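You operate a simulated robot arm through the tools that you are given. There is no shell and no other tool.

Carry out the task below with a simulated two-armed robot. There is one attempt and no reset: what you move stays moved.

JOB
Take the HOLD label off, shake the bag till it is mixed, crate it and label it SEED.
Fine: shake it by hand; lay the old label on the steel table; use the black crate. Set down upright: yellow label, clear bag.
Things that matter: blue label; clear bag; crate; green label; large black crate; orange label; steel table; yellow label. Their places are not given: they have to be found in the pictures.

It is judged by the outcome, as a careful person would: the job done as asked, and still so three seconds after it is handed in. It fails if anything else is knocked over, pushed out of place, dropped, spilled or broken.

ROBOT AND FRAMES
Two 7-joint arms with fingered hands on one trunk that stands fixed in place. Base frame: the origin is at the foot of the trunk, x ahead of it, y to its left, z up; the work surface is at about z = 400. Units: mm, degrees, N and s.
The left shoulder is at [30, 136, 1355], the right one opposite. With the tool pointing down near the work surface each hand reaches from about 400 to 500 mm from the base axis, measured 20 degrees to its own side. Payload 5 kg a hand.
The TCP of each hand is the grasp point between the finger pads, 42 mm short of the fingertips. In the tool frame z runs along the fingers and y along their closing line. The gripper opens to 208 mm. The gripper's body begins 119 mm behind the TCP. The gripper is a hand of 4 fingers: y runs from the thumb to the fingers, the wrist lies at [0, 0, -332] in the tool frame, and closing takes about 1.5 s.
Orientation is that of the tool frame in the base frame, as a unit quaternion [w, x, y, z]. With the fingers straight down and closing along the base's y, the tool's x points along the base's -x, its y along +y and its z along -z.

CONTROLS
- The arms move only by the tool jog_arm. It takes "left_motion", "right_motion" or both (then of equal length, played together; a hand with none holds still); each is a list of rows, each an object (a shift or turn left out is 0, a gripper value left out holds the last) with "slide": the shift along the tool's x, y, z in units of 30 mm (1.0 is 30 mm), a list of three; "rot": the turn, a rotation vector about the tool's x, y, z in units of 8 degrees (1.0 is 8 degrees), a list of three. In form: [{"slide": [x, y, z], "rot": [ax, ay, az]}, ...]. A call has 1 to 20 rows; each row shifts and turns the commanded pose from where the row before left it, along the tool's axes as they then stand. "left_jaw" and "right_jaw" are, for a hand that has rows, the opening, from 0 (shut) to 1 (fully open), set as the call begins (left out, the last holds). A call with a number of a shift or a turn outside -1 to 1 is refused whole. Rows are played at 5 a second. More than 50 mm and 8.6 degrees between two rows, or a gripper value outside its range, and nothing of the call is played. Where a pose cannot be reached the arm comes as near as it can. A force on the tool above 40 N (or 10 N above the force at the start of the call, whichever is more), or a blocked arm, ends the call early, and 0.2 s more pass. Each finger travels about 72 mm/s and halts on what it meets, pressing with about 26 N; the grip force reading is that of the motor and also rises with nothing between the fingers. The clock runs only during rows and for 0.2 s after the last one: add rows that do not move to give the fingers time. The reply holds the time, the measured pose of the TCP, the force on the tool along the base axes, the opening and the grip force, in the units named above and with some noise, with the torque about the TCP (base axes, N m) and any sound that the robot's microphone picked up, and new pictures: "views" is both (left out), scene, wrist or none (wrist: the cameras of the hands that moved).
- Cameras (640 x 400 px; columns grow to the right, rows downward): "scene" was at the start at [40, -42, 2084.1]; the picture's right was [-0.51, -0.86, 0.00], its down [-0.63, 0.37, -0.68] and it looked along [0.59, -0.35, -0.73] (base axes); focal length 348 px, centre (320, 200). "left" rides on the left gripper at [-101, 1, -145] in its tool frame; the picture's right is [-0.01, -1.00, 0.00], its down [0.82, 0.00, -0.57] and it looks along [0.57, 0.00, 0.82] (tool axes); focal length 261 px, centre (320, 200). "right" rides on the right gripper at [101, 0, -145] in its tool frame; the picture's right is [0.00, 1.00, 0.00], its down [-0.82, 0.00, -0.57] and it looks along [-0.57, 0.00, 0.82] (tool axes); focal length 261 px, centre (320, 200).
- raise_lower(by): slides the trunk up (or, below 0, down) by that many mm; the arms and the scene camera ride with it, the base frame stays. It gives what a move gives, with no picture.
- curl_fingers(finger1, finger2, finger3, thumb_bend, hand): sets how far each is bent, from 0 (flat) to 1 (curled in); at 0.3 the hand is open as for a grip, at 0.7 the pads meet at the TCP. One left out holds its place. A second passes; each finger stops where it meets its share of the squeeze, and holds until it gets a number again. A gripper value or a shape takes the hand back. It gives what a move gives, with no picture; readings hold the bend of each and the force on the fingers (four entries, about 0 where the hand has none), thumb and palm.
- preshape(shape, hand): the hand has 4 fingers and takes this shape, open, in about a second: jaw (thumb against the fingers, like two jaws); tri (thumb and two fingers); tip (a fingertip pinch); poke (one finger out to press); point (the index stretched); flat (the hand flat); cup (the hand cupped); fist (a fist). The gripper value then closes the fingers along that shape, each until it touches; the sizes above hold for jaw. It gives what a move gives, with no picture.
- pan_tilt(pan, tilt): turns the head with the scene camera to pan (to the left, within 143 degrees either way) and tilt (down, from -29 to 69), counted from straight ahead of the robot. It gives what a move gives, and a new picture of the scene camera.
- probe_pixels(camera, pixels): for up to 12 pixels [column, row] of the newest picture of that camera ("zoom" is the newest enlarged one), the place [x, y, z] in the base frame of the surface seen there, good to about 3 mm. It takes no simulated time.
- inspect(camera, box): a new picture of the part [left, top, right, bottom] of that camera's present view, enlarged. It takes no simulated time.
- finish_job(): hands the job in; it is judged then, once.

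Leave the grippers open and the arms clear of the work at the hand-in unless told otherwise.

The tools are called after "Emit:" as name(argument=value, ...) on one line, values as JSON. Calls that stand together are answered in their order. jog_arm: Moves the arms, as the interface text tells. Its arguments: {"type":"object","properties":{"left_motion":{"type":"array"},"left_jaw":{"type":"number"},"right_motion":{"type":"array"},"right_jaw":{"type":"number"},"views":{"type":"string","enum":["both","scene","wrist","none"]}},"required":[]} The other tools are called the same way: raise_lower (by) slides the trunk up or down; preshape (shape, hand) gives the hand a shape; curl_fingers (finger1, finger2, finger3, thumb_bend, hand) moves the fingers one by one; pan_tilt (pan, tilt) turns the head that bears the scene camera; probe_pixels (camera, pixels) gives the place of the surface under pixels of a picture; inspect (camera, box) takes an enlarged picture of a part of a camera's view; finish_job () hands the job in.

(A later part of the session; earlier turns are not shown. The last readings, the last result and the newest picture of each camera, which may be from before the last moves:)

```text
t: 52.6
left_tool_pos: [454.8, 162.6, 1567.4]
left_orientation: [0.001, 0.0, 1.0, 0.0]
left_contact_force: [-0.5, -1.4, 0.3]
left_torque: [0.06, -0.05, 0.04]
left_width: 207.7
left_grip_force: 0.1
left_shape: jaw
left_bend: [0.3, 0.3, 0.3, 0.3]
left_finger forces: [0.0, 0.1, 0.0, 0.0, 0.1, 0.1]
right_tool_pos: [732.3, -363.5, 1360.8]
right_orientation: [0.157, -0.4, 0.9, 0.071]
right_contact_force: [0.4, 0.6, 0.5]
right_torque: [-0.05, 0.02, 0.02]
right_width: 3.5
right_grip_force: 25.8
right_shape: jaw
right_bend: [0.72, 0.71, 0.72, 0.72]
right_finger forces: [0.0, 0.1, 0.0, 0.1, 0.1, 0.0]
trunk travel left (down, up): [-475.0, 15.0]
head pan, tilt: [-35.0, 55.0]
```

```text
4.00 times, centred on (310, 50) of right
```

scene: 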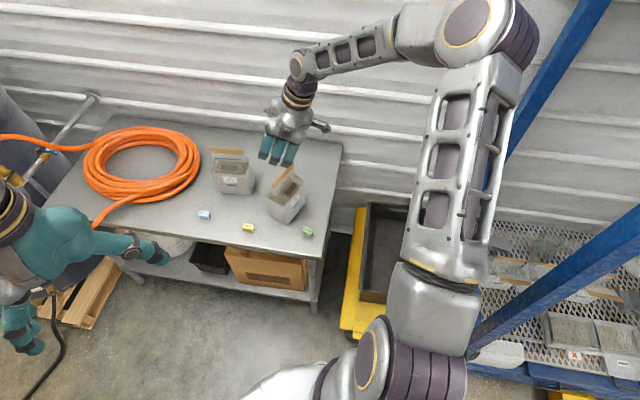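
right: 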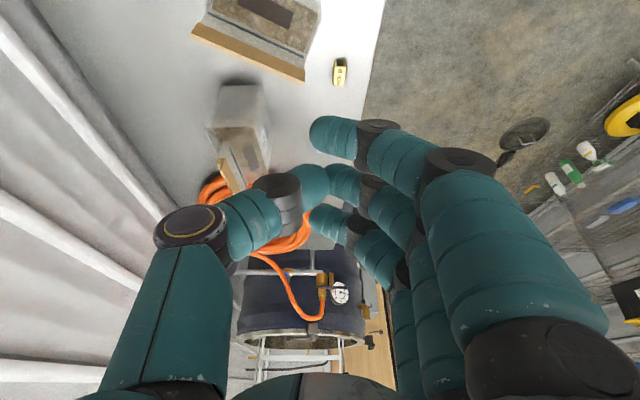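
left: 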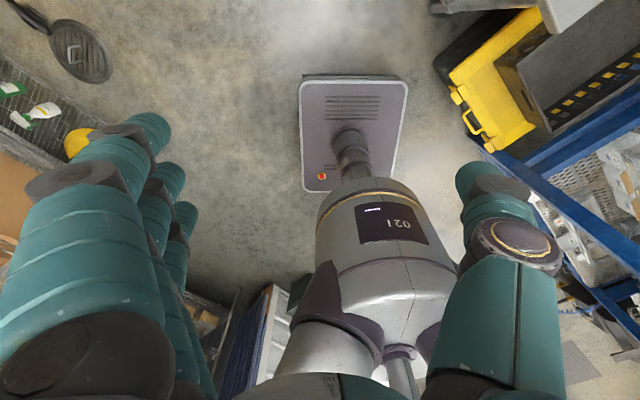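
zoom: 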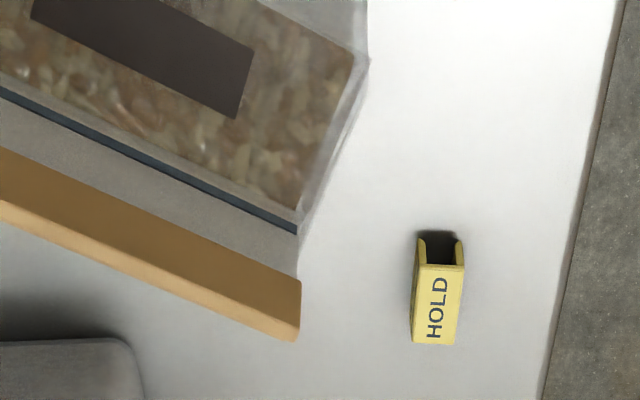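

The bag slipped out of the grip and dropped onto the table; it has landed standing upright but turned, and the GOOD label looks shifted. I look carefully at what happened before doing anything else.

Emit:
inspect(camera="scene", box=[230, 150, 350, 250])

Emit:
probe_pixels(camera="scene", pixels=[[307, 230], [307, 234], [248, 225], [204, 213], [296, 168], [274, 187], [270, 215], [292, 222], [305, 200], [303, 185], [285, 178], [290, 172]])

```text
4.00 times, centred on (290, 200) of scene
```

zoom: 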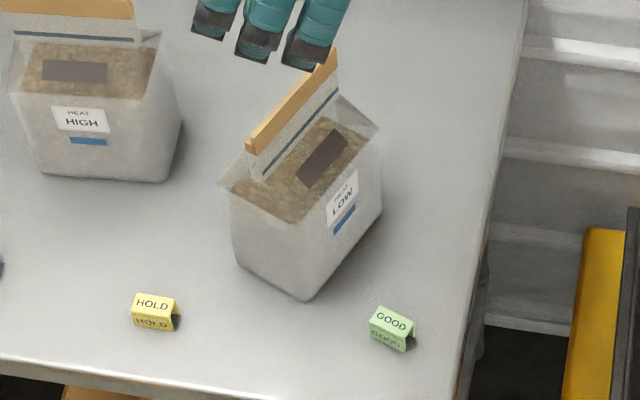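

```text
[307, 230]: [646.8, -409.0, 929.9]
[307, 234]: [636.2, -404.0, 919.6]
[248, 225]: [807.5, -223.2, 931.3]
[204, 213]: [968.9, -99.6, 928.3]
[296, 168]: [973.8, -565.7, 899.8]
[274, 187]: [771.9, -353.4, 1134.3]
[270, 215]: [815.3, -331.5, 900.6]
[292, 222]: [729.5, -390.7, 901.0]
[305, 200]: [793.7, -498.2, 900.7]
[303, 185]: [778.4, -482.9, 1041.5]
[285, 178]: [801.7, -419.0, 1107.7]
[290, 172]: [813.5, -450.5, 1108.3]
```

The bag stands upright and closed; GOOD was nudged from about (669,-388) to (645,-406) and turned. HOLD and SEED are unmoved. I check both bags' contents closely for the degree of mixing.

Emit:
inspect(camera="scene", box=[262, 165, 312, 225])

Emit:
inspect(camera="scene", box=[205, 140, 265, 200])

Emit:
inspect(camera="right", box=[190, 0, 350, 100])

Emit:
inspect(camera="right", box=[190, 70, 290, 200])

```text
6.67 times, centred on (287, 195) of scene
```

zoom: 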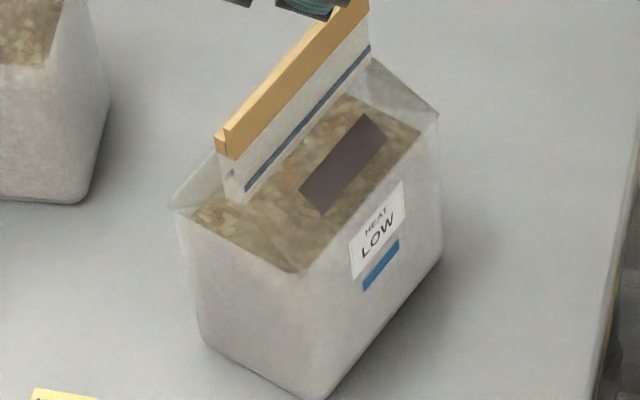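

```text
6.67 times, centred on (235, 170) of scene
```

zoom: 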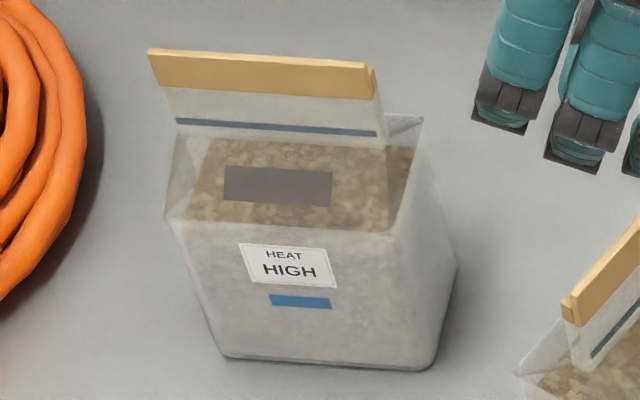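

```text
4.00 times, centred on (270, 50) of right
```

zoom: 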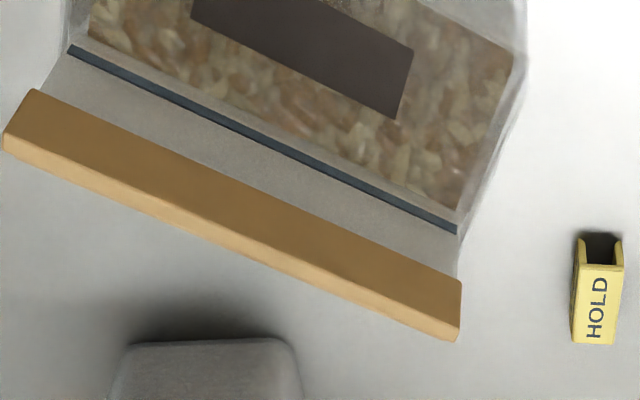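

```text
3.08 times, centred on (240, 135) of right
```

zoom: 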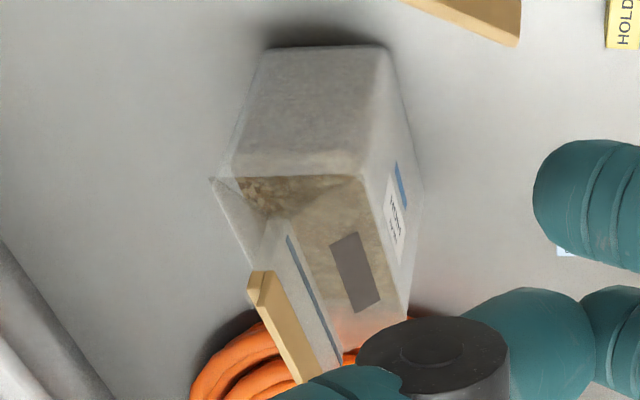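

I measure where the bar of the LOW bag now is from both cameras.

Emit:
probe_pixels(camera="right", pixels=[[197, 30], [225, 42], [250, 54], [275, 66], [302, 78], [300, 71], [250, 46], [200, 24], [192, 33], [304, 83], [250, 59], [225, 49]])

Emit:
probe_pixels(camera="scene", pixels=[[273, 186], [277, 183], [281, 179], [285, 175], [289, 171], [292, 168], [272, 188], [274, 189], [266, 196], [285, 210], [307, 190], [300, 196]])

```text
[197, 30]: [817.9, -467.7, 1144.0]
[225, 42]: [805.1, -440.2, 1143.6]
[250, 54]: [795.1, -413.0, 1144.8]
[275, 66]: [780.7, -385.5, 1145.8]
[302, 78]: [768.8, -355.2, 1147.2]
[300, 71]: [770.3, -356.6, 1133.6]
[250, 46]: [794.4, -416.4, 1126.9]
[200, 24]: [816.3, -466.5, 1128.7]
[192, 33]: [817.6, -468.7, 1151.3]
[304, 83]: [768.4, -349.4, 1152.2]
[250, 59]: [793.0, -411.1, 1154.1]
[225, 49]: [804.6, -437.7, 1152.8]
```

```text
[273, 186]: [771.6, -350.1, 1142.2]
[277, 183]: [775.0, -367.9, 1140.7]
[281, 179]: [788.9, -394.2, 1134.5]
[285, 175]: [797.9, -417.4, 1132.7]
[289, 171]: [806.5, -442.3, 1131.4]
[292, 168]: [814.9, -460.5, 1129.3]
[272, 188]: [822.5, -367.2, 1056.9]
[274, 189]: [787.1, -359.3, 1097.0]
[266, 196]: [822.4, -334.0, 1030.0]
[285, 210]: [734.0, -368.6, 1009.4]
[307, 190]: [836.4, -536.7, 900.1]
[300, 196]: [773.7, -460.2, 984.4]
```

The bar now runs from (818,-468) to (768,-351), centre (793,-410), z≈1125–1153. I will regrip it with the hand vertical and turned to fit (yaw −67°), which also suits the crate side. First I un-tilt and turn the open hand up here in free space.

Emit:
jog_arm(right_motion=[{"rot": [0, 1, 0]}, {"rot": [0, 1, 0]}, {"rot": [0, 0.5, 0]}, {"rot": [0, 0, 1]}, {"rot": [0, 0, 1]}, {"rot": [0, 0, 1]}, {"rot": [0, 0, 1]}, {"rot": [0, 0, 1]}, {"rot": [0, 0, 1]}, {"rot": [0, 0, 1]}, {"rot": [0, 0, 1]}, {"rot": [0, 0, 1]}, {"rot": [0, 0, 1]}, {"rot": [0, 0, 1]}, {"rot": [0, 0, 1]}, {"rot": [0, 0, 1]}, {"rot": [0, 0, 1]}, {"rot": [0, 0, 0.375]}, {}], right_jaw=1)

```text
t: 56.6
left_tool_pos: [456.3, 162.1, 1568.1]
left_orientation: [0.0, 0.0, 1.0, 0.001]
left_contact_force: [-0.1, 0.0, 0.2]
left_torque: [-0.02, 0.0, 0.02]
left_width: 207.8
left_grip_force: 0.1
left_shape: jaw
left_bend: [0.3, 0.3, 0.3, 0.3]
left_finger forces: [0.0, 0.0, 0.0, 0.0, 0.0, 0.0]
right_tool_pos: [731.3, -360.3, 1360.6]
right_orientation: [-0.002, 0.553, 0.833, -0.002]
right_contact_force: [1.0, -1.0, 0.2]
right_torque: [0.02, -0.01, 0.0]
right_width: 208.1
right_grip_force: 0.1
right_shape: jaw
right_bend: [0.3, 0.3, 0.3, 0.3]
right_finger forces: [0.0, 0.1, 0.0, 0.1, 0.0, 0.0]
trunk travel left (down, up): [-475.0, 15.0]
head pan, tilt: [-35.0, 55.0]
```

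scene: 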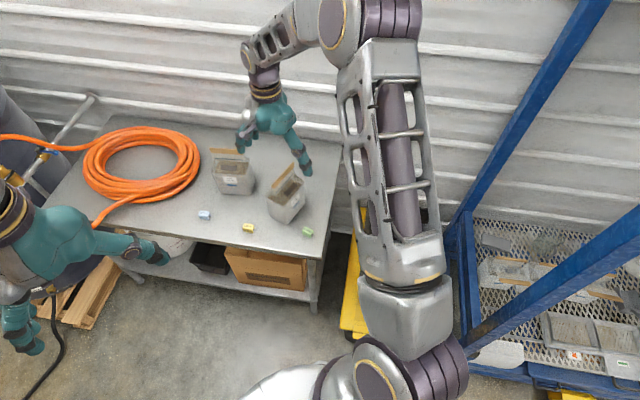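
right: 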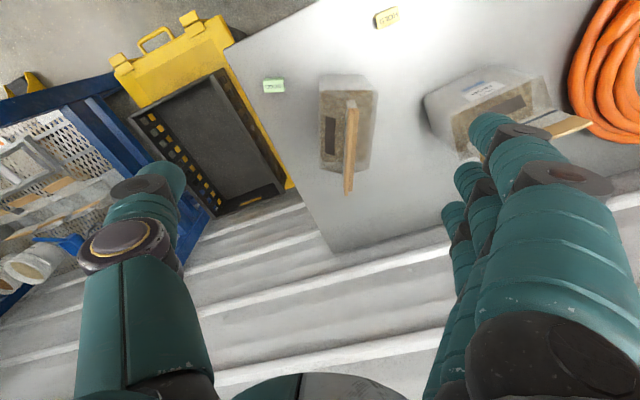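

The hand turned fine. I move over the bar centre at (793,-410) to z≈1265 and check alignment with the wrist camera.

Emit:
jog_arm(right_motion=[{"slide": [-0.58, 0.3125, 0.797]}, {"slide": [-0.58, 0.3125, 0.797]}, {"slide": [-0.58, 0.3125, 0.797]}, {"slide": [-0.58, 0.3125, 0.797]}, {}], views="wrist")

Emit:
inspect(camera="right", box=[240, 60, 400, 220])

```text
t: 57.8
left_tool_pos: [455.8, 164.6, 1569.1]
left_orientation: [0.001, 0.0, 1.0, -0.001]
left_contact_force: [-0.1, -0.4, 0.2]
left_torque: [-0.03, -0.04, 0.02]
left_width: 207.8
left_grip_force: 0.1
left_shape: jaw
left_bend: [0.3, 0.3, 0.3, 0.3]
left_finger forces: [0.0, 0.0, 0.0, 0.0, 0.1, 0.0]
right_tool_pos: [790.9, -411.1, 1264.3]
right_orientation: [-0.001, 0.553, 0.833, -0.001]
right_contact_force: [-0.6, -0.3, -0.7]
right_torque: [0.0, -0.06, -0.04]
right_width: 207.8
right_grip_force: 0.0
right_shape: jaw
right_bend: [0.3, 0.3, 0.3, 0.3]
right_finger forces: [0.0, 0.0, 0.0, 0.1, 0.0, 0.0]
trunk travel left (down, up): [-475.0, 15.0]
head pan, tilt: [-35.0, 55.0]
```

right: 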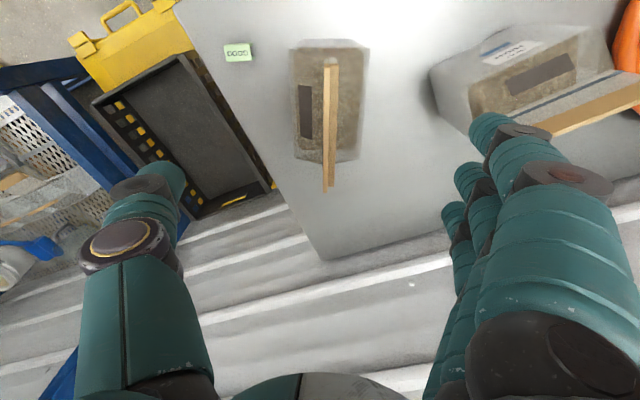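

```text
2.50 times, centred on (320, 140) of right
```

zoom: 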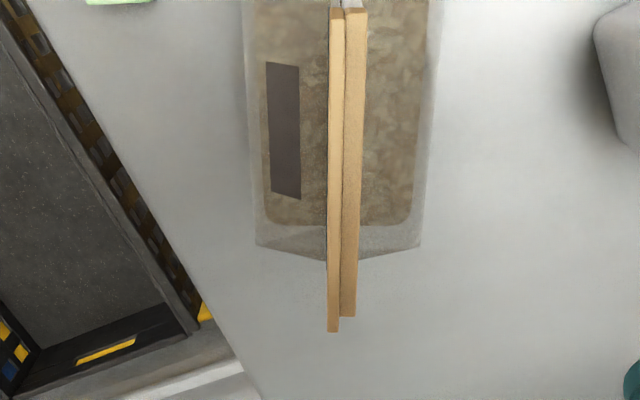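

The bar appears about 10 px to the right of the centre line. I probe it to get the exact offset.

Emit:
probe_pixels(camera="zoom", pixels=[[336, 20], [355, 20], [334, 100], [355, 100], [334, 200], [352, 200], [332, 300], [348, 300], [334, 328], [348, 314], [330, 200], [364, 100]])

```text
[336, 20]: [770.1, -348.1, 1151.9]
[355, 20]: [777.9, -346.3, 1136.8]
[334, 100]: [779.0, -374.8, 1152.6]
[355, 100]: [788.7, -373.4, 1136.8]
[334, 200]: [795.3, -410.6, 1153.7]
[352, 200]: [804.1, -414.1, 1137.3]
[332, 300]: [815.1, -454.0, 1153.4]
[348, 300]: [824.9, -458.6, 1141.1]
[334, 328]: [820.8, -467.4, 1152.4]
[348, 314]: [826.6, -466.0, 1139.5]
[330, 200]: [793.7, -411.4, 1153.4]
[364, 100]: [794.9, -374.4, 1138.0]
```

The bar seems to be two strips, the rear one lower than the front one. I zoom in on the bar's end in the scene view to understand its section.

Emit:
inspect(camera="scene", box=[264, 176, 288, 194])

Emit:
inspect(camera="right", box=[300, 170, 360, 205])

Emit:
inspect(camera="right", box=[300, 45, 360, 85])

```text
16.00 times, centred on (276, 185) of scene
```

zoom: 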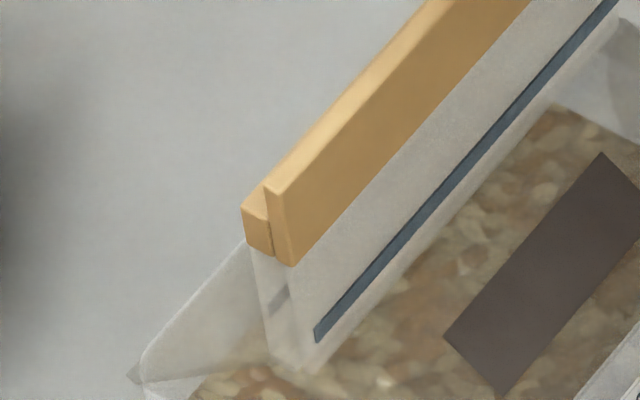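

```text
10.67 times, centred on (330, 188) of right
```

zoom: 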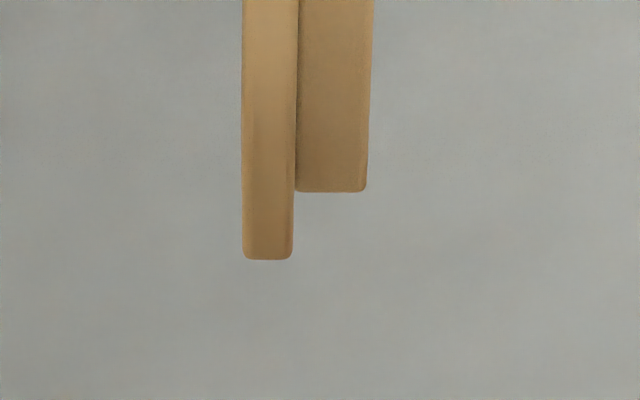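

```text
10.00 times, centred on (330, 65) of right
```

zoom: 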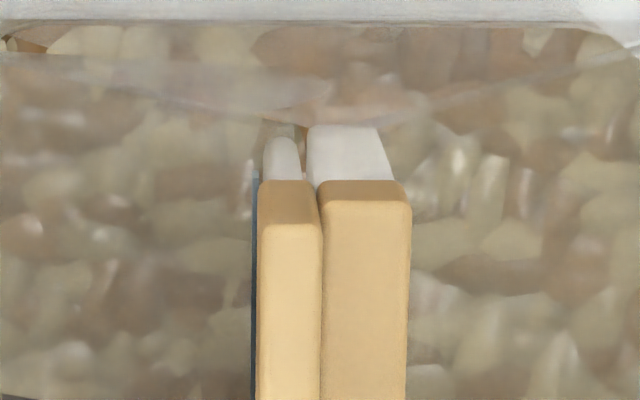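

The section is now clear: a tall thin front strip above a thicker 14 mm band (z≈1125–1138) and a 12 mm header below; my earlier grip was only on the thin rounded top edge, which is why it slid off. I shift 10 mm in the closing direction and go down so the fingertips close on the header just under the bar (TCP z≈1110).

Emit:
jog_arm(right_motion=[{"slide": [0, 0.33, 0]}, {"slide": [0, 0, 0.857]}, {"slide": [0, 0, 0.857]}, {"slide": [0, 0, 0.857]}, {"slide": [0, 0, 0.857]}, {"slide": [0, 0, 0.857]}, {"slide": [0, 0, 0.857]}, {}])

Emit:
inspect(camera="right", box=[220, 60, 420, 260])

```text
t: 59.6
left_tool_pos: [456.2, 164.2, 1568.7]
left_orientation: [0.0, 0.0, 1.0, 0.0]
left_contact_force: [0.1, 0.7, 0.5]
left_torque: [0.0, -0.05, -0.04]
left_width: 207.8
left_grip_force: 0.2
left_shape: jaw
left_bend: [0.3, 0.3, 0.3, 0.3]
left_finger forces: [0.0, 0.1, 0.0, 0.0, 0.1, 0.1]
right_tool_pos: [801.3, -407.5, 1111.2]
right_orientation: [-0.001, 0.553, 0.833, -0.002]
right_contact_force: [-0.4, -0.2, 0.0]
right_torque: [0.0, -0.02, -0.01]
right_width: 207.7
right_grip_force: 0.2
right_shape: jaw
right_bend: [0.3, 0.3, 0.3, 0.3]
right_finger forces: [0.0, 0.0, 0.0, 0.0, 0.1, 0.1]
trunk travel left (down, up): [-475.0, 15.0]
head pan, tilt: [-35.0, 55.0]
```

scene: 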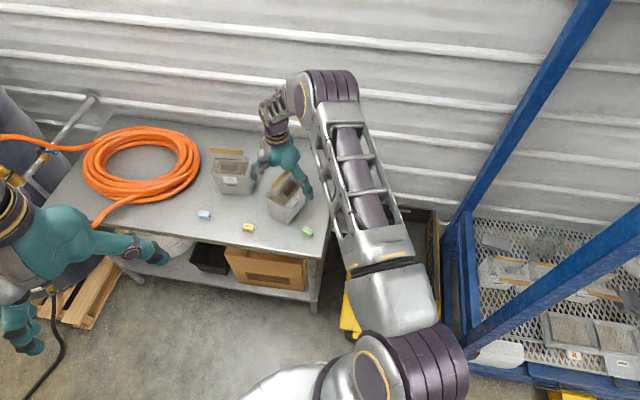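
right: 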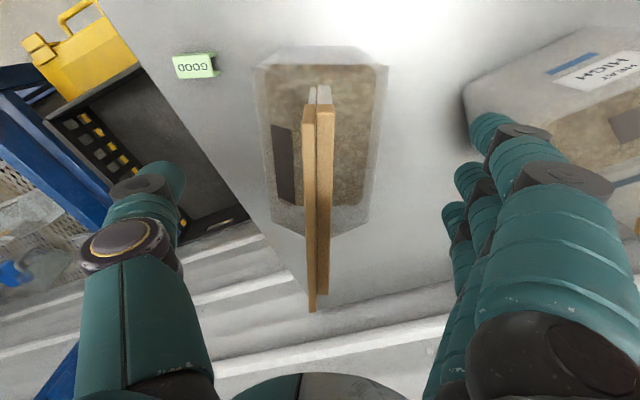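

```text
2.00 times, centred on (320, 160) of right
```

zoom: 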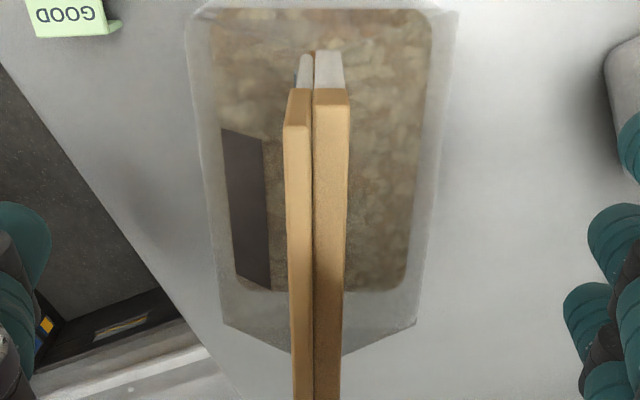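

The bar is centred (column ≈318) and nothing is touching. I close the jaw.

Emit:
jog_arm(right_motion=[{}, {}, {}, {}, {}, {}, {}, {}, {}, {}], right_jaw=0)

Emit:
inspect(camera="right", box=[220, 60, 420, 260])

Emit:
inspect(camera="scene", box=[240, 130, 340, 230])

```text
t: 61.8
left_tool_pos: [455.1, 163.9, 1568.3]
left_orientation: [0.001, 0.0, 1.0, 0.0]
left_contact_force: [-0.4, 0.4, 0.2]
left_torque: [0.0, 0.01, 0.02]
left_width: 207.7
left_grip_force: 0.0
left_shape: jaw
left_bend: [0.3, 0.3, 0.3, 0.3]
left_finger forces: [0.0, 0.1, 0.1, 0.0, 0.0, 0.1]
right_tool_pos: [802.1, -407.9, 1113.7]
right_orientation: [0.0, 0.553, 0.833, -0.001]
right_contact_force: [6.9, -0.3, 20.7]
right_torque: [0.36, -0.91, -0.16]
right_width: 18.0
right_grip_force: 26.5
right_shape: jaw
right_bend: [0.72, 0.72, 0.72, 0.7]
right_finger forces: [12.0, 11.7, 11.1, 0.1, 20.2, 0.1]
trunk travel left (down, up): [-475.0, 15.0]
head pan, tilt: [-35.0, 55.0]
```

scene: 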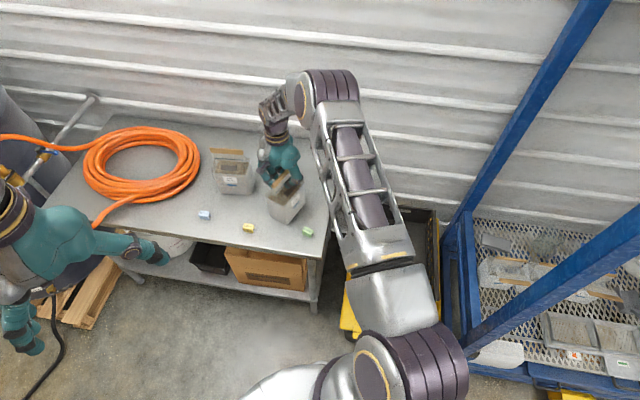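
right: 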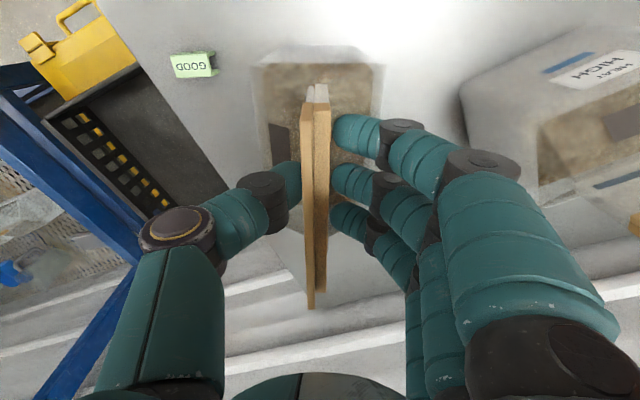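

```text
2.00 times, centred on (320, 160) of right
```

zoom: 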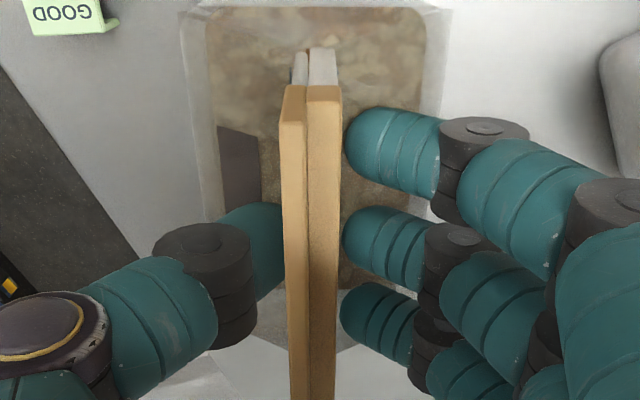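

```text
4.00 times, centred on (290, 180) of scene
```

zoom: 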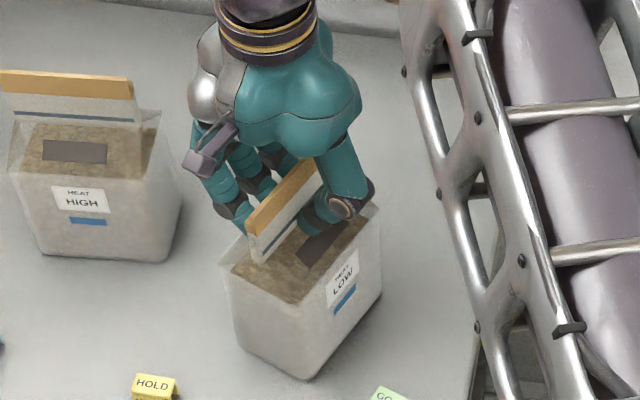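

The tips ran onto the bag's sloping shoulder (20 N upward, 18 mm). I open a bit, raise 13 mm so the tips meet the thick band at the bar's lower part, and close again.

Emit:
jog_arm(right_motion=[{}, {}, {}, {"slide": [0, 0, -0.433]}, {}], right_jaw=0.35, views="none")

Emit:
jog_arm(right_motion=[{}, {}, {}, {}, {}, {}, {}], right_jaw=0, views="wrist")

Emit:
inspect(camera="right", box=[220, 60, 420, 260])

Emit:
inspect(camera="scene", box=[265, 150, 315, 200])

```text
t: 63.0
left_tool_pos: [455.7, 163.8, 1567.8]
left_orientation: [0.0, 0.0, 1.0, 0.0]
left_contact_force: [0.1, -0.8, -0.1]
left_torque: [-0.03, 0.01, 0.02]
left_width: 208.0
left_grip_force: 0.0
left_shape: jaw
left_bend: [0.3, 0.3, 0.3, 0.3]
left_finger forces: [0.0, 0.0, 0.0, 0.1, 0.1, 0.0]
right_tool_pos: [802.2, -407.7, 1124.0]
right_orientation: [-0.002, 0.552, 0.834, -0.002]
right_contact_force: [0.5, 0.5, -0.7]
right_torque: [0.01, 0.02, 0.01]
right_width: 72.0
right_grip_force: 0.0
right_shape: jaw
right_bend: [0.73, 0.73, 0.73, 0.7]
right_finger forces: [0.0, 0.0, 0.1, 0.0, 0.1, 0.0]
trunk travel left (down, up): [-475.0, 15.0]
head pan, tilt: [-35.0, 55.0]
```

```text
t: 64.6
left_tool_pos: [457.2, 163.0, 1567.4]
left_orientation: [-0.001, -0.001, 1.0, 0.0]
left_contact_force: [-0.3, -0.4, 0.5]
left_torque: [-0.01, -0.02, 0.0]
left_width: 207.9
left_grip_force: 0.1
left_shape: jaw
left_bend: [0.3, 0.3, 0.3, 0.3]
left_finger forces: [0.0, 0.0, 0.0, 0.0, 0.0, 0.0]
right_tool_pos: [800.7, -407.8, 1126.0]
right_orientation: [-0.003, 0.553, 0.833, -0.002]
right_contact_force: [2.2, 1.5, 0.3]
right_torque: [0.06, -0.14, 0.01]
right_width: 8.1
right_grip_force: 26.3
right_shape: jaw
right_bend: [0.71, 0.71, 0.71, 0.7]
right_finger forces: [8.0, 7.8, 7.9, 0.0, 21.1, 0.0]
trunk travel left (down, up): [-475.0, 15.0]
head pan, tilt: [-35.0, 55.0]
```

right: 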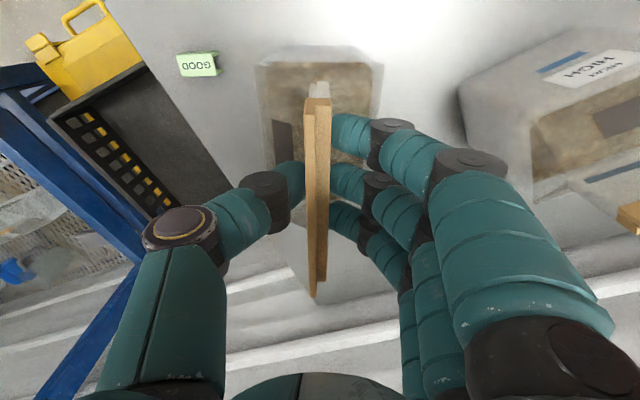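

```text
2.00 times, centred on (320, 160) of right
```

zoom: 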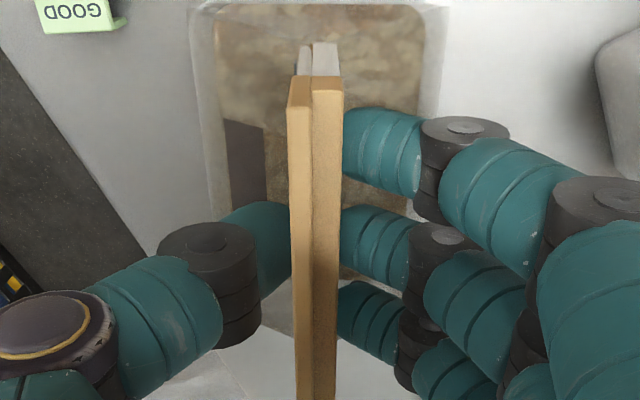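

```text
8.00 times, centred on (290, 175) of scene
```

zoom: 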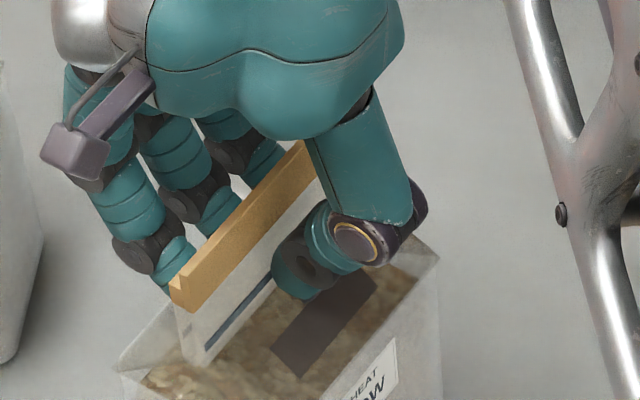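

The scene zoom shows the thumb tip resting on the header below the bar. I probe the thumb tip, bar bottom and blue line heights to know exactly where the grip is.

Emit:
probe_pixels(camera="zoom", pixels=[[300, 250], [300, 290], [325, 235], [280, 240], [205, 300], [225, 285], [240, 270], [215, 340], [185, 285], [190, 340], [255, 240], [200, 270]])

```text
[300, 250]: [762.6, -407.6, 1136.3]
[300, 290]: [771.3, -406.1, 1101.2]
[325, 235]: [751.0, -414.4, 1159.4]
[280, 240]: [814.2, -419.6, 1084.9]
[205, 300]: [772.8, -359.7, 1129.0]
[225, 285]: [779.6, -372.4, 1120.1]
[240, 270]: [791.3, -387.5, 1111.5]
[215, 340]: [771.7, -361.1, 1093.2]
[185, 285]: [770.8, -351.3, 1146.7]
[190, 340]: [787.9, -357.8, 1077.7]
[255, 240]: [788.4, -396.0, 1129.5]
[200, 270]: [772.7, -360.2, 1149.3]
```

The grip is now on the header about 6 mm beneath the bar, whose ledge (≈3 mm each side) will sit on the fingertips if it slides. I lift 20 mm and watch the readings.

Emit:
jog_arm(right_motion=[{"slide": [0, 0, -0.22]}, {"slide": [0, 0, -0.22]}, {"slide": [0, 0, -0.23]}, {}, {}], views="wrist")

Emit:
inspect(camera="scene", box=[255, 145, 325, 225])

```text
t: 65.8
left_tool_pos: [456.5, 163.1, 1567.2]
left_orientation: [-0.001, -0.001, 1.0, -0.001]
left_contact_force: [-0.1, 0.1, 0.0]
left_torque: [0.03, 0.01, -0.01]
left_width: 208.2
left_grip_force: 0.2
left_shape: jaw
left_bend: [0.3, 0.3, 0.3, 0.3]
left_finger forces: [0.1, 0.0, 0.0, 0.0, 0.0, 0.1]
right_tool_pos: [802.6, -406.8, 1141.3]
right_orientation: [-0.003, 0.553, 0.833, -0.002]
right_contact_force: [0.5, 0.9, -12.6]
right_torque: [-0.02, -0.02, -0.02]
right_width: 8.0
right_grip_force: 25.8
right_shape: jaw
right_bend: [0.68, 0.71, 0.68, 0.7]
right_finger forces: [7.1, 7.1, 7.2, 0.0, 20.6, 0.1]
trunk travel left (down, up): [-475.0, 15.0]
head pan, tilt: [-35.0, 55.0]
```

right: 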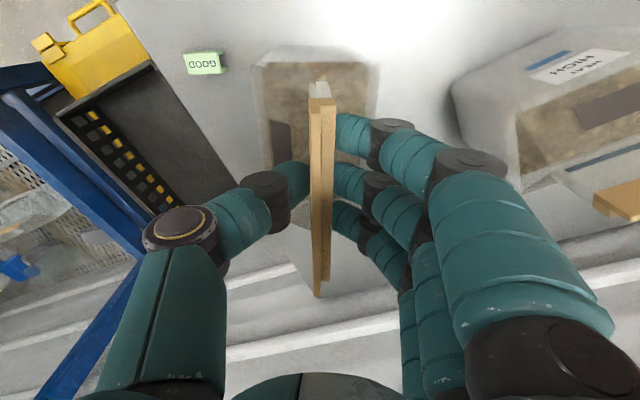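

```text
5.00 times, centred on (290, 185) of scene
```

zoom: 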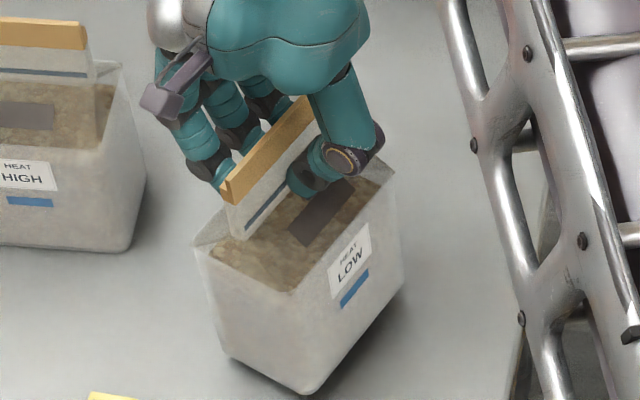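

Held: 12.6 N, width steady at 8.0. I lift 25 mm more and do 8 vertical strokes of 25 mm kept low over the table, then check for creep.

Emit:
jog_arm(right_motion=[{"slide": [0, 0, -0.83]}, {"slide": [0, 0, 0.83]}, {"slide": [0, 0, -0.83]}, {"slide": [0, 0, 0.83]}, {"slide": [0, 0, -0.83]}, {"slide": [0, 0, 0.83]}, {"slide": [0, 0, -0.83]}, {"slide": [0, 0, 0.83]}, {"slide": [0, 0, -0.83]}, {}], views="wrist")

Emit:
inspect(camera="scene", box=[255, 145, 325, 225])

Emit:
inspect(camera="right", box=[220, 60, 420, 260])

```text
t: 68.0
left_tool_pos: [456.9, 162.6, 1569.0]
left_orientation: [0.0, 0.001, 1.0, 0.0]
left_contact_force: [0.0, -0.1, 0.8]
left_torque: [-0.04, -0.04, -0.01]
left_width: 207.7
left_grip_force: 0.1
left_shape: jaw
left_bend: [0.3, 0.3, 0.3, 0.3]
left_finger forces: [0.0, 0.0, 0.1, 0.1, 0.0, 0.1]
right_tool_pos: [800.5, -409.6, 1168.1]
right_orientation: [-0.001, 0.553, 0.833, -0.001]
right_contact_force: [-0.1, -0.9, -12.2]
right_torque: [-0.09, -0.03, -0.01]
right_width: 7.5
right_grip_force: 26.1
right_shape: jaw
right_bend: [0.68, 0.68, 0.68, 0.7]
right_finger forces: [7.5, 6.8, 7.2, 0.1, 21.0, 0.1]
trunk travel left (down, up): [-475.0, 15.0]
head pan, tilt: [-35.0, 55.0]
```

right: 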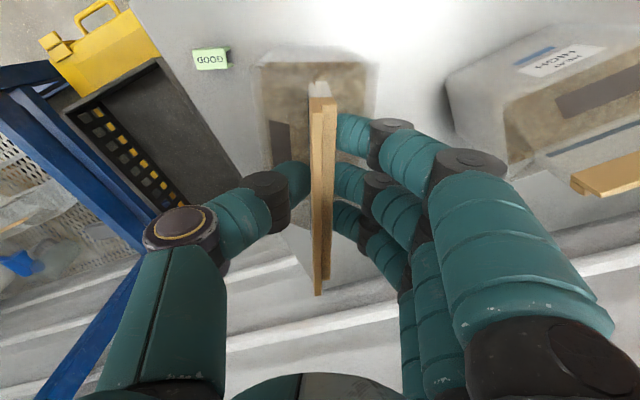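

```text
5.00 times, centred on (290, 185) of scene
```

zoom: 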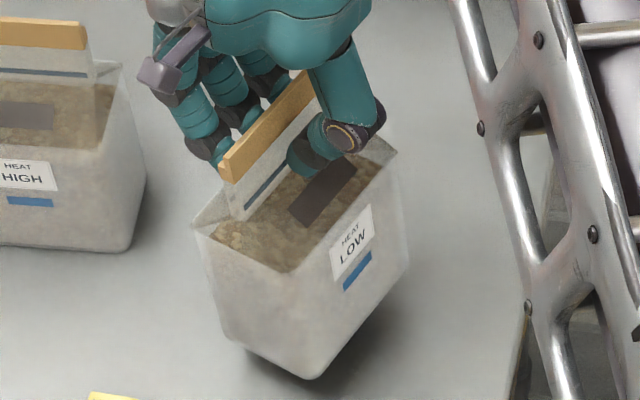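

```text
2.00 times, centred on (320, 160) of right
```

zoom: 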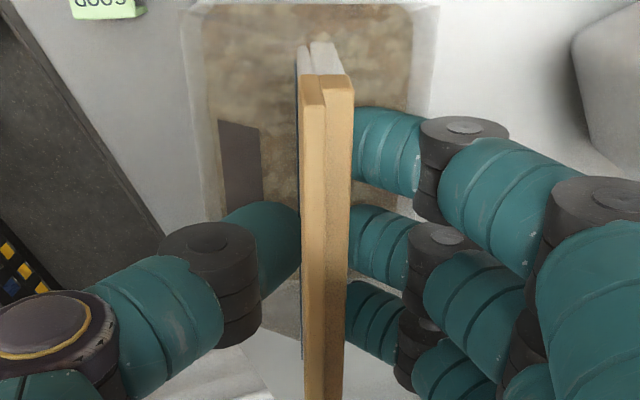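

It held, with no real slip. I continue with 14 more vertical strokes of 28 mm at this low height.

Emit:
jog_arm(right_motion=[{"slide": [0, 0, 0.6]}, {"slide": [0, 0, -0.93]}, {"slide": [0, 0, 0.93]}, {"slide": [0, 0, -0.93]}, {"slide": [0, 0, 0.93]}, {"slide": [0, 0, -0.93]}, {"slide": [0, 0, 0.93]}, {"slide": [0, 0, -0.93]}, {"slide": [0, 0, 0.93]}, {"slide": [0, 0, -0.93]}, {"slide": [0, 0, 0.93]}, {"slide": [0, 0, -0.93]}, {"slide": [0, 0, 0.93]}, {"slide": [0, 0, -0.93]}, {}], views="wrist")

Emit:
inspect(camera="scene", box=[265, 165, 315, 215])

Emit:
inspect(camera="right", box=[220, 60, 420, 260])

```text
t: 71.2
left_tool_pos: [455.8, 162.6, 1567.9]
left_orientation: [0.0, 0.0, 1.0, 0.0]
left_contact_force: [0.3, -0.2, 0.2]
left_torque: [-0.01, -0.02, 0.01]
left_width: 208.1
left_grip_force: 0.0
left_shape: jaw
left_bend: [0.3, 0.3, 0.3, 0.3]
left_finger forces: [0.1, 0.0, 0.0, 0.0, 0.1, 0.0]
right_tool_pos: [801.1, -407.4, 1177.7]
right_orientation: [-0.001, 0.553, 0.833, -0.003]
right_contact_force: [-0.1, -0.5, -12.9]
right_torque: [-0.08, -0.03, 0.02]
right_width: 7.3
right_grip_force: 26.0
right_shape: jaw
right_bend: [0.68, 0.68, 0.68, 0.7]
right_finger forces: [7.6, 6.6, 7.1, 0.1, 21.1, 0.0]
trunk travel left (down, up): [-475.0, 15.0]
head pan, tilt: [-35.0, 55.0]
```

right: 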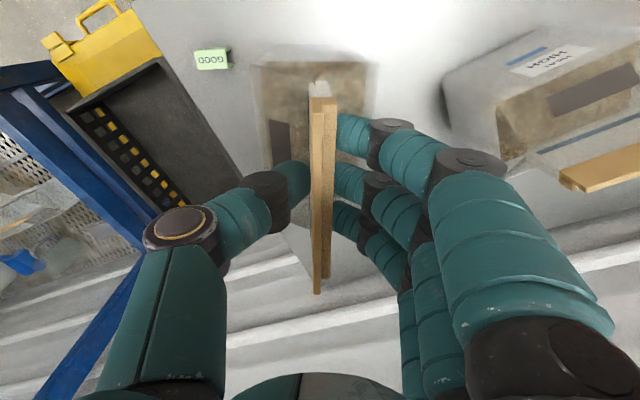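

```text
8.00 times, centred on (290, 190) of scene
```

zoom: 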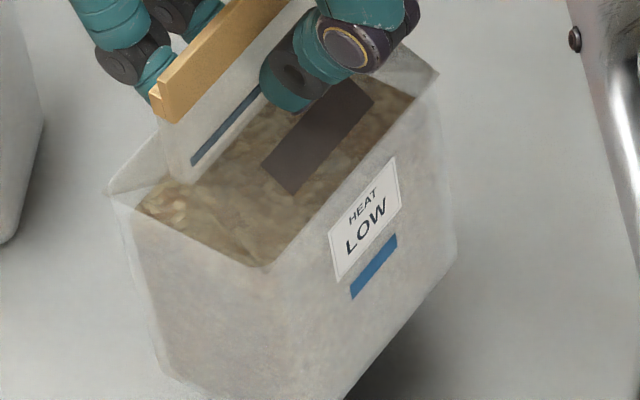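

```text
2.00 times, centred on (320, 160) of right
```

zoom: 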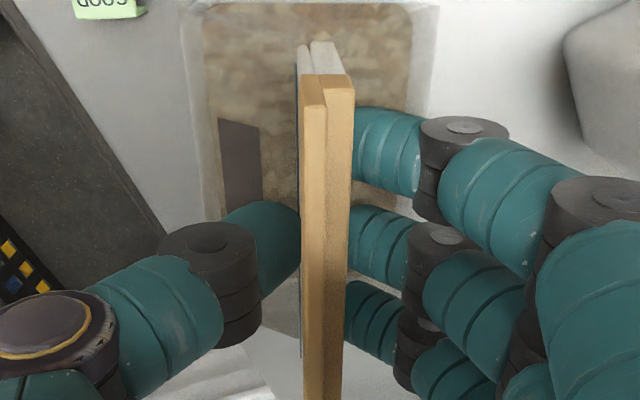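

The grip is stable (no visible slip). I compare the contents with the unshaken HIGH bag at the same enlargement.

Emit:
inspect(camera="scene", box=[207, 145, 257, 195])

Emit:
inspect(camera="right", box=[245, 55, 385, 150])

Emit:
inspect(camera="right", box=[440, 20, 640, 170])

```text
8.00 times, centred on (232, 170) of scene
```

zoom: 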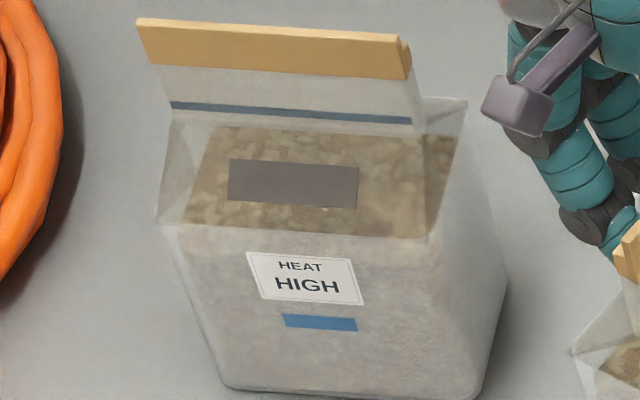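

```text
4.21 times, centred on (315, 102) of right
```

zoom: 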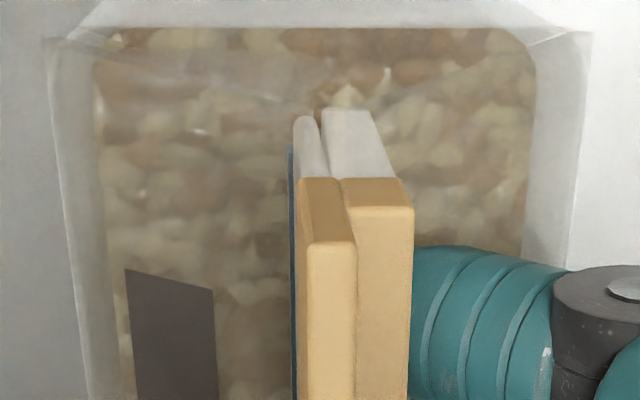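

```text
2.67 times, centred on (540, 95) of right
```

zoom: 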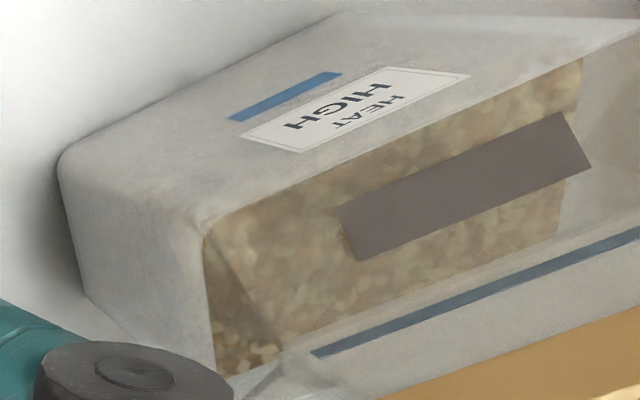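

LOW's contents now show light grains mixed with brown, unlike the even HIGH bag. I shake further to see whether the pattern still changes: 20 more strokes.

Emit:
jog_arm(right_motion=[{"slide": [0, 0, 1]}, {"slide": [0, 0, -1]}, {"slide": [0, 0, 1]}, {"slide": [0, 0, -1]}, {"slide": [0, 0, 1]}, {"slide": [0, 0, -1]}, {"slide": [0, 0, 1]}, {"slide": [0, 0, -1]}, {"slide": [0, 0, 1]}, {"slide": [0, 0, -1]}, {"slide": [0, 0, 1]}, {"slide": [0, 0, -1]}, {"slide": [0, 0, 1]}, {"slide": [0, 0, -1]}, {"slide": [0, 0, 1]}, {"slide": [0, 0, -1]}, {"slide": [0, 0, 1]}, {"slide": [0, 0, -1]}, {}], views="wrist")

Emit:
inspect(camera="right", box=[245, 55, 385, 150])

Emit:
inspect(camera="scene", box=[265, 165, 315, 215])

```text
t: 75.2
left_tool_pos: [455.0, 163.1, 1567.6]
left_orientation: [0.0, 0.0, 1.0, -0.001]
left_contact_force: [0.4, 1.3, 1.3]
left_torque: [0.02, 0.0, -0.01]
left_width: 208.0
left_grip_force: 0.1
left_shape: jaw
left_bend: [0.3, 0.3, 0.3, 0.3]
left_finger forces: [0.0, 0.1, 0.1, 0.0, 0.0, 0.0]
right_tool_pos: [799.3, -407.3, 1178.4]
right_orientation: [-0.001, 0.553, 0.833, -0.003]
right_contact_force: [-0.6, -1.1, -12.4]
right_torque: [-0.13, -0.05, -0.01]
right_width: 7.3
right_grip_force: 25.3
right_shape: jaw
right_bend: [0.68, 0.68, 0.68, 0.7]
right_finger forces: [7.4, 6.9, 7.2, 0.0, 21.0, 0.0]
trunk travel left (down, up): [-475.0, 15.0]
head pan, tilt: [-35.0, 55.0]
```

right: 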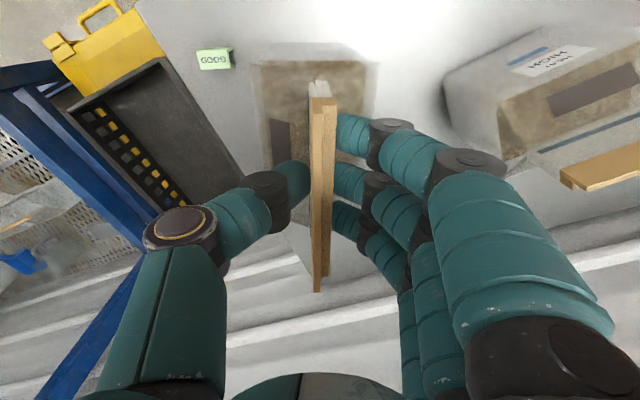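

```text
4.21 times, centred on (315, 102) of right
```

zoom: 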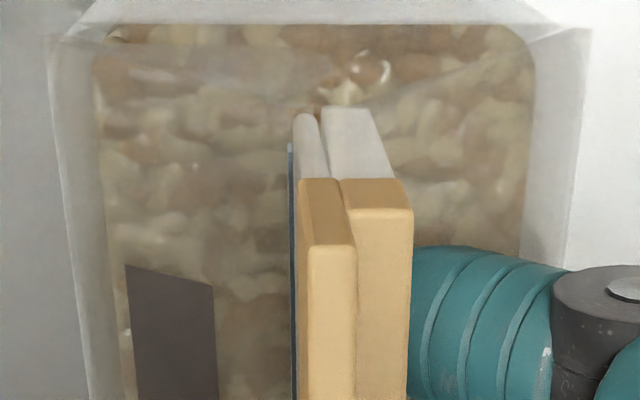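

```text
8.00 times, centred on (290, 190) of scene
```

zoom: 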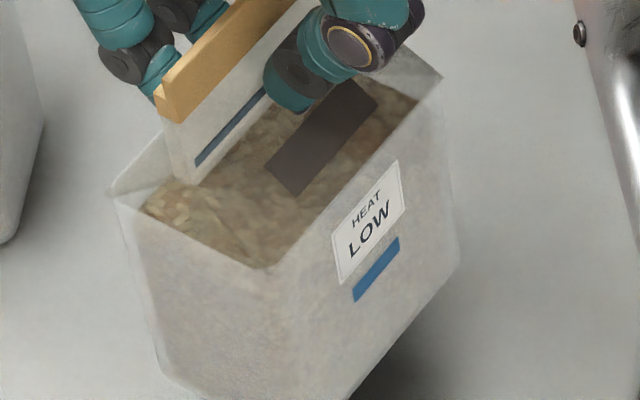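

The brown pile first seen at the centre top is now spread evenly. For certainty I give 18 more strokes with the same stable grip.

Emit:
jog_arm(right_motion=[{"slide": [0, 0, 1]}, {"slide": [0, 0, -1]}, {"slide": [0, 0, 1]}, {"slide": [0, 0, -1]}, {"slide": [0, 0, 1]}, {"slide": [0, 0, -1]}, {"slide": [0, 0, 1]}, {"slide": [0, 0, -1]}, {"slide": [0, 0, 1]}, {"slide": [0, 0, -1]}, {"slide": [0, 0, 1]}, {"slide": [0, 0, -1]}, {"slide": [0, 0, 1]}, {"slide": [0, 0, -1]}, {"slide": [0, 0, 1]}, {"slide": [0, 0, -1]}, {"slide": [0, 0, 1]}, {"slide": [0, 0, -1]}, {}], views="wrist")

Emit:
inspect(camera="right", box=[245, 55, 385, 150])

Emit:
inspect(camera="scene", box=[340, 180, 500, 340])

```text
t: 79.2
left_tool_pos: [457.0, 163.5, 1567.2]
left_orientation: [0.0, -0.001, 1.0, 0.0]
left_contact_force: [-0.4, 0.2, 0.0]
left_torque: [-0.06, -0.03, 0.01]
left_width: 207.8
left_grip_force: 0.0
left_shape: jaw
left_bend: [0.3, 0.3, 0.3, 0.3]
left_finger forces: [0.0, 0.1, 0.0, 0.1, 0.1, 0.0]
right_tool_pos: [801.1, -409.0, 1176.9]
right_orientation: [-0.002, 0.553, 0.833, -0.002]
right_contact_force: [-0.7, -0.7, -12.3]
right_torque: [-0.17, -0.06, 0.0]
right_width: 7.4
right_grip_force: 25.9
right_shape: jaw
right_bend: [0.68, 0.68, 0.71, 0.7]
right_finger forces: [7.6, 6.5, 7.1, 0.1, 20.8, 0.1]
trunk travel left (down, up): [-475.0, 15.0]
head pan, tilt: [-35.0, 55.0]
```

right: 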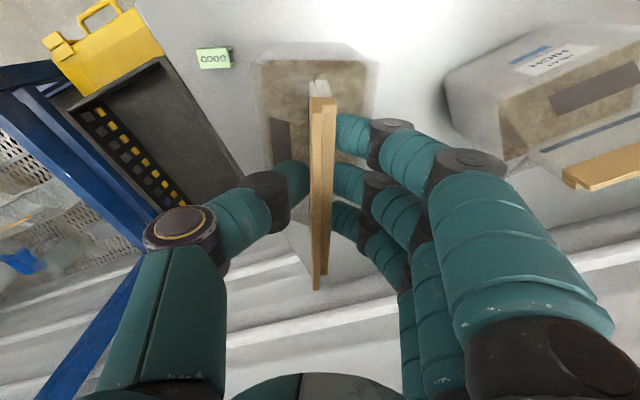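

```text
4.21 times, centred on (315, 102) of right
```

zoom: 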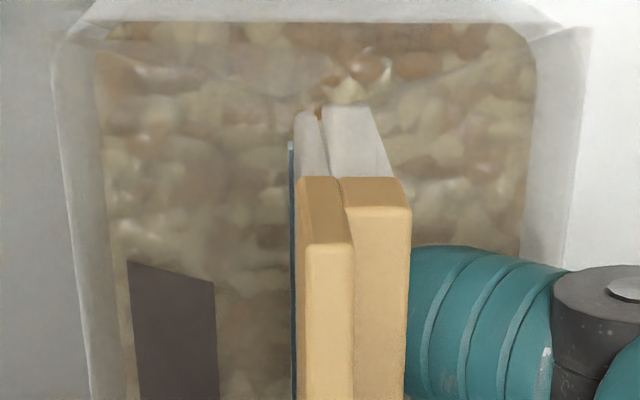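

```text
2.50 times, centred on (420, 260) of scene
```

zoom: 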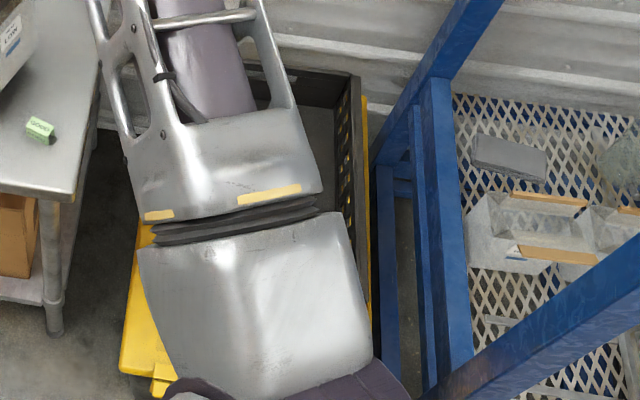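

Evenly mixed. Next comes the crate: I probe the crate's floor and rims as seen in the wrist view (left part of the picture).

Emit:
inspect(camera="right", box=[0, 0, 260, 230])

Emit:
probe_pixels(camera="right", pixels=[[180, 140], [130, 100], [210, 130], [160, 62], [75, 98], [110, 80], [100, 140], [150, 190], [200, 100], [230, 160], [170, 180], [125, 45]])

```text
1.74 times, centred on (130, 115) of right
```

zoom: 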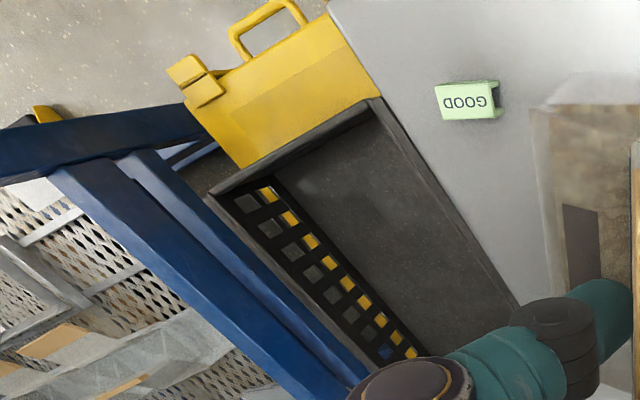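

```text
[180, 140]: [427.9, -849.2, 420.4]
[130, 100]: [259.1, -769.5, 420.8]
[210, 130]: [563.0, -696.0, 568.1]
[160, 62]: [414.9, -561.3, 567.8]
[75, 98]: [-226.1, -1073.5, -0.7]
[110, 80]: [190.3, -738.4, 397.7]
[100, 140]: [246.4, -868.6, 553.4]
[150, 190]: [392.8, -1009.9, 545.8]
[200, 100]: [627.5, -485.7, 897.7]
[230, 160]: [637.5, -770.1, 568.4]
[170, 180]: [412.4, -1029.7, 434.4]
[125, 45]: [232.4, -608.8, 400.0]
```

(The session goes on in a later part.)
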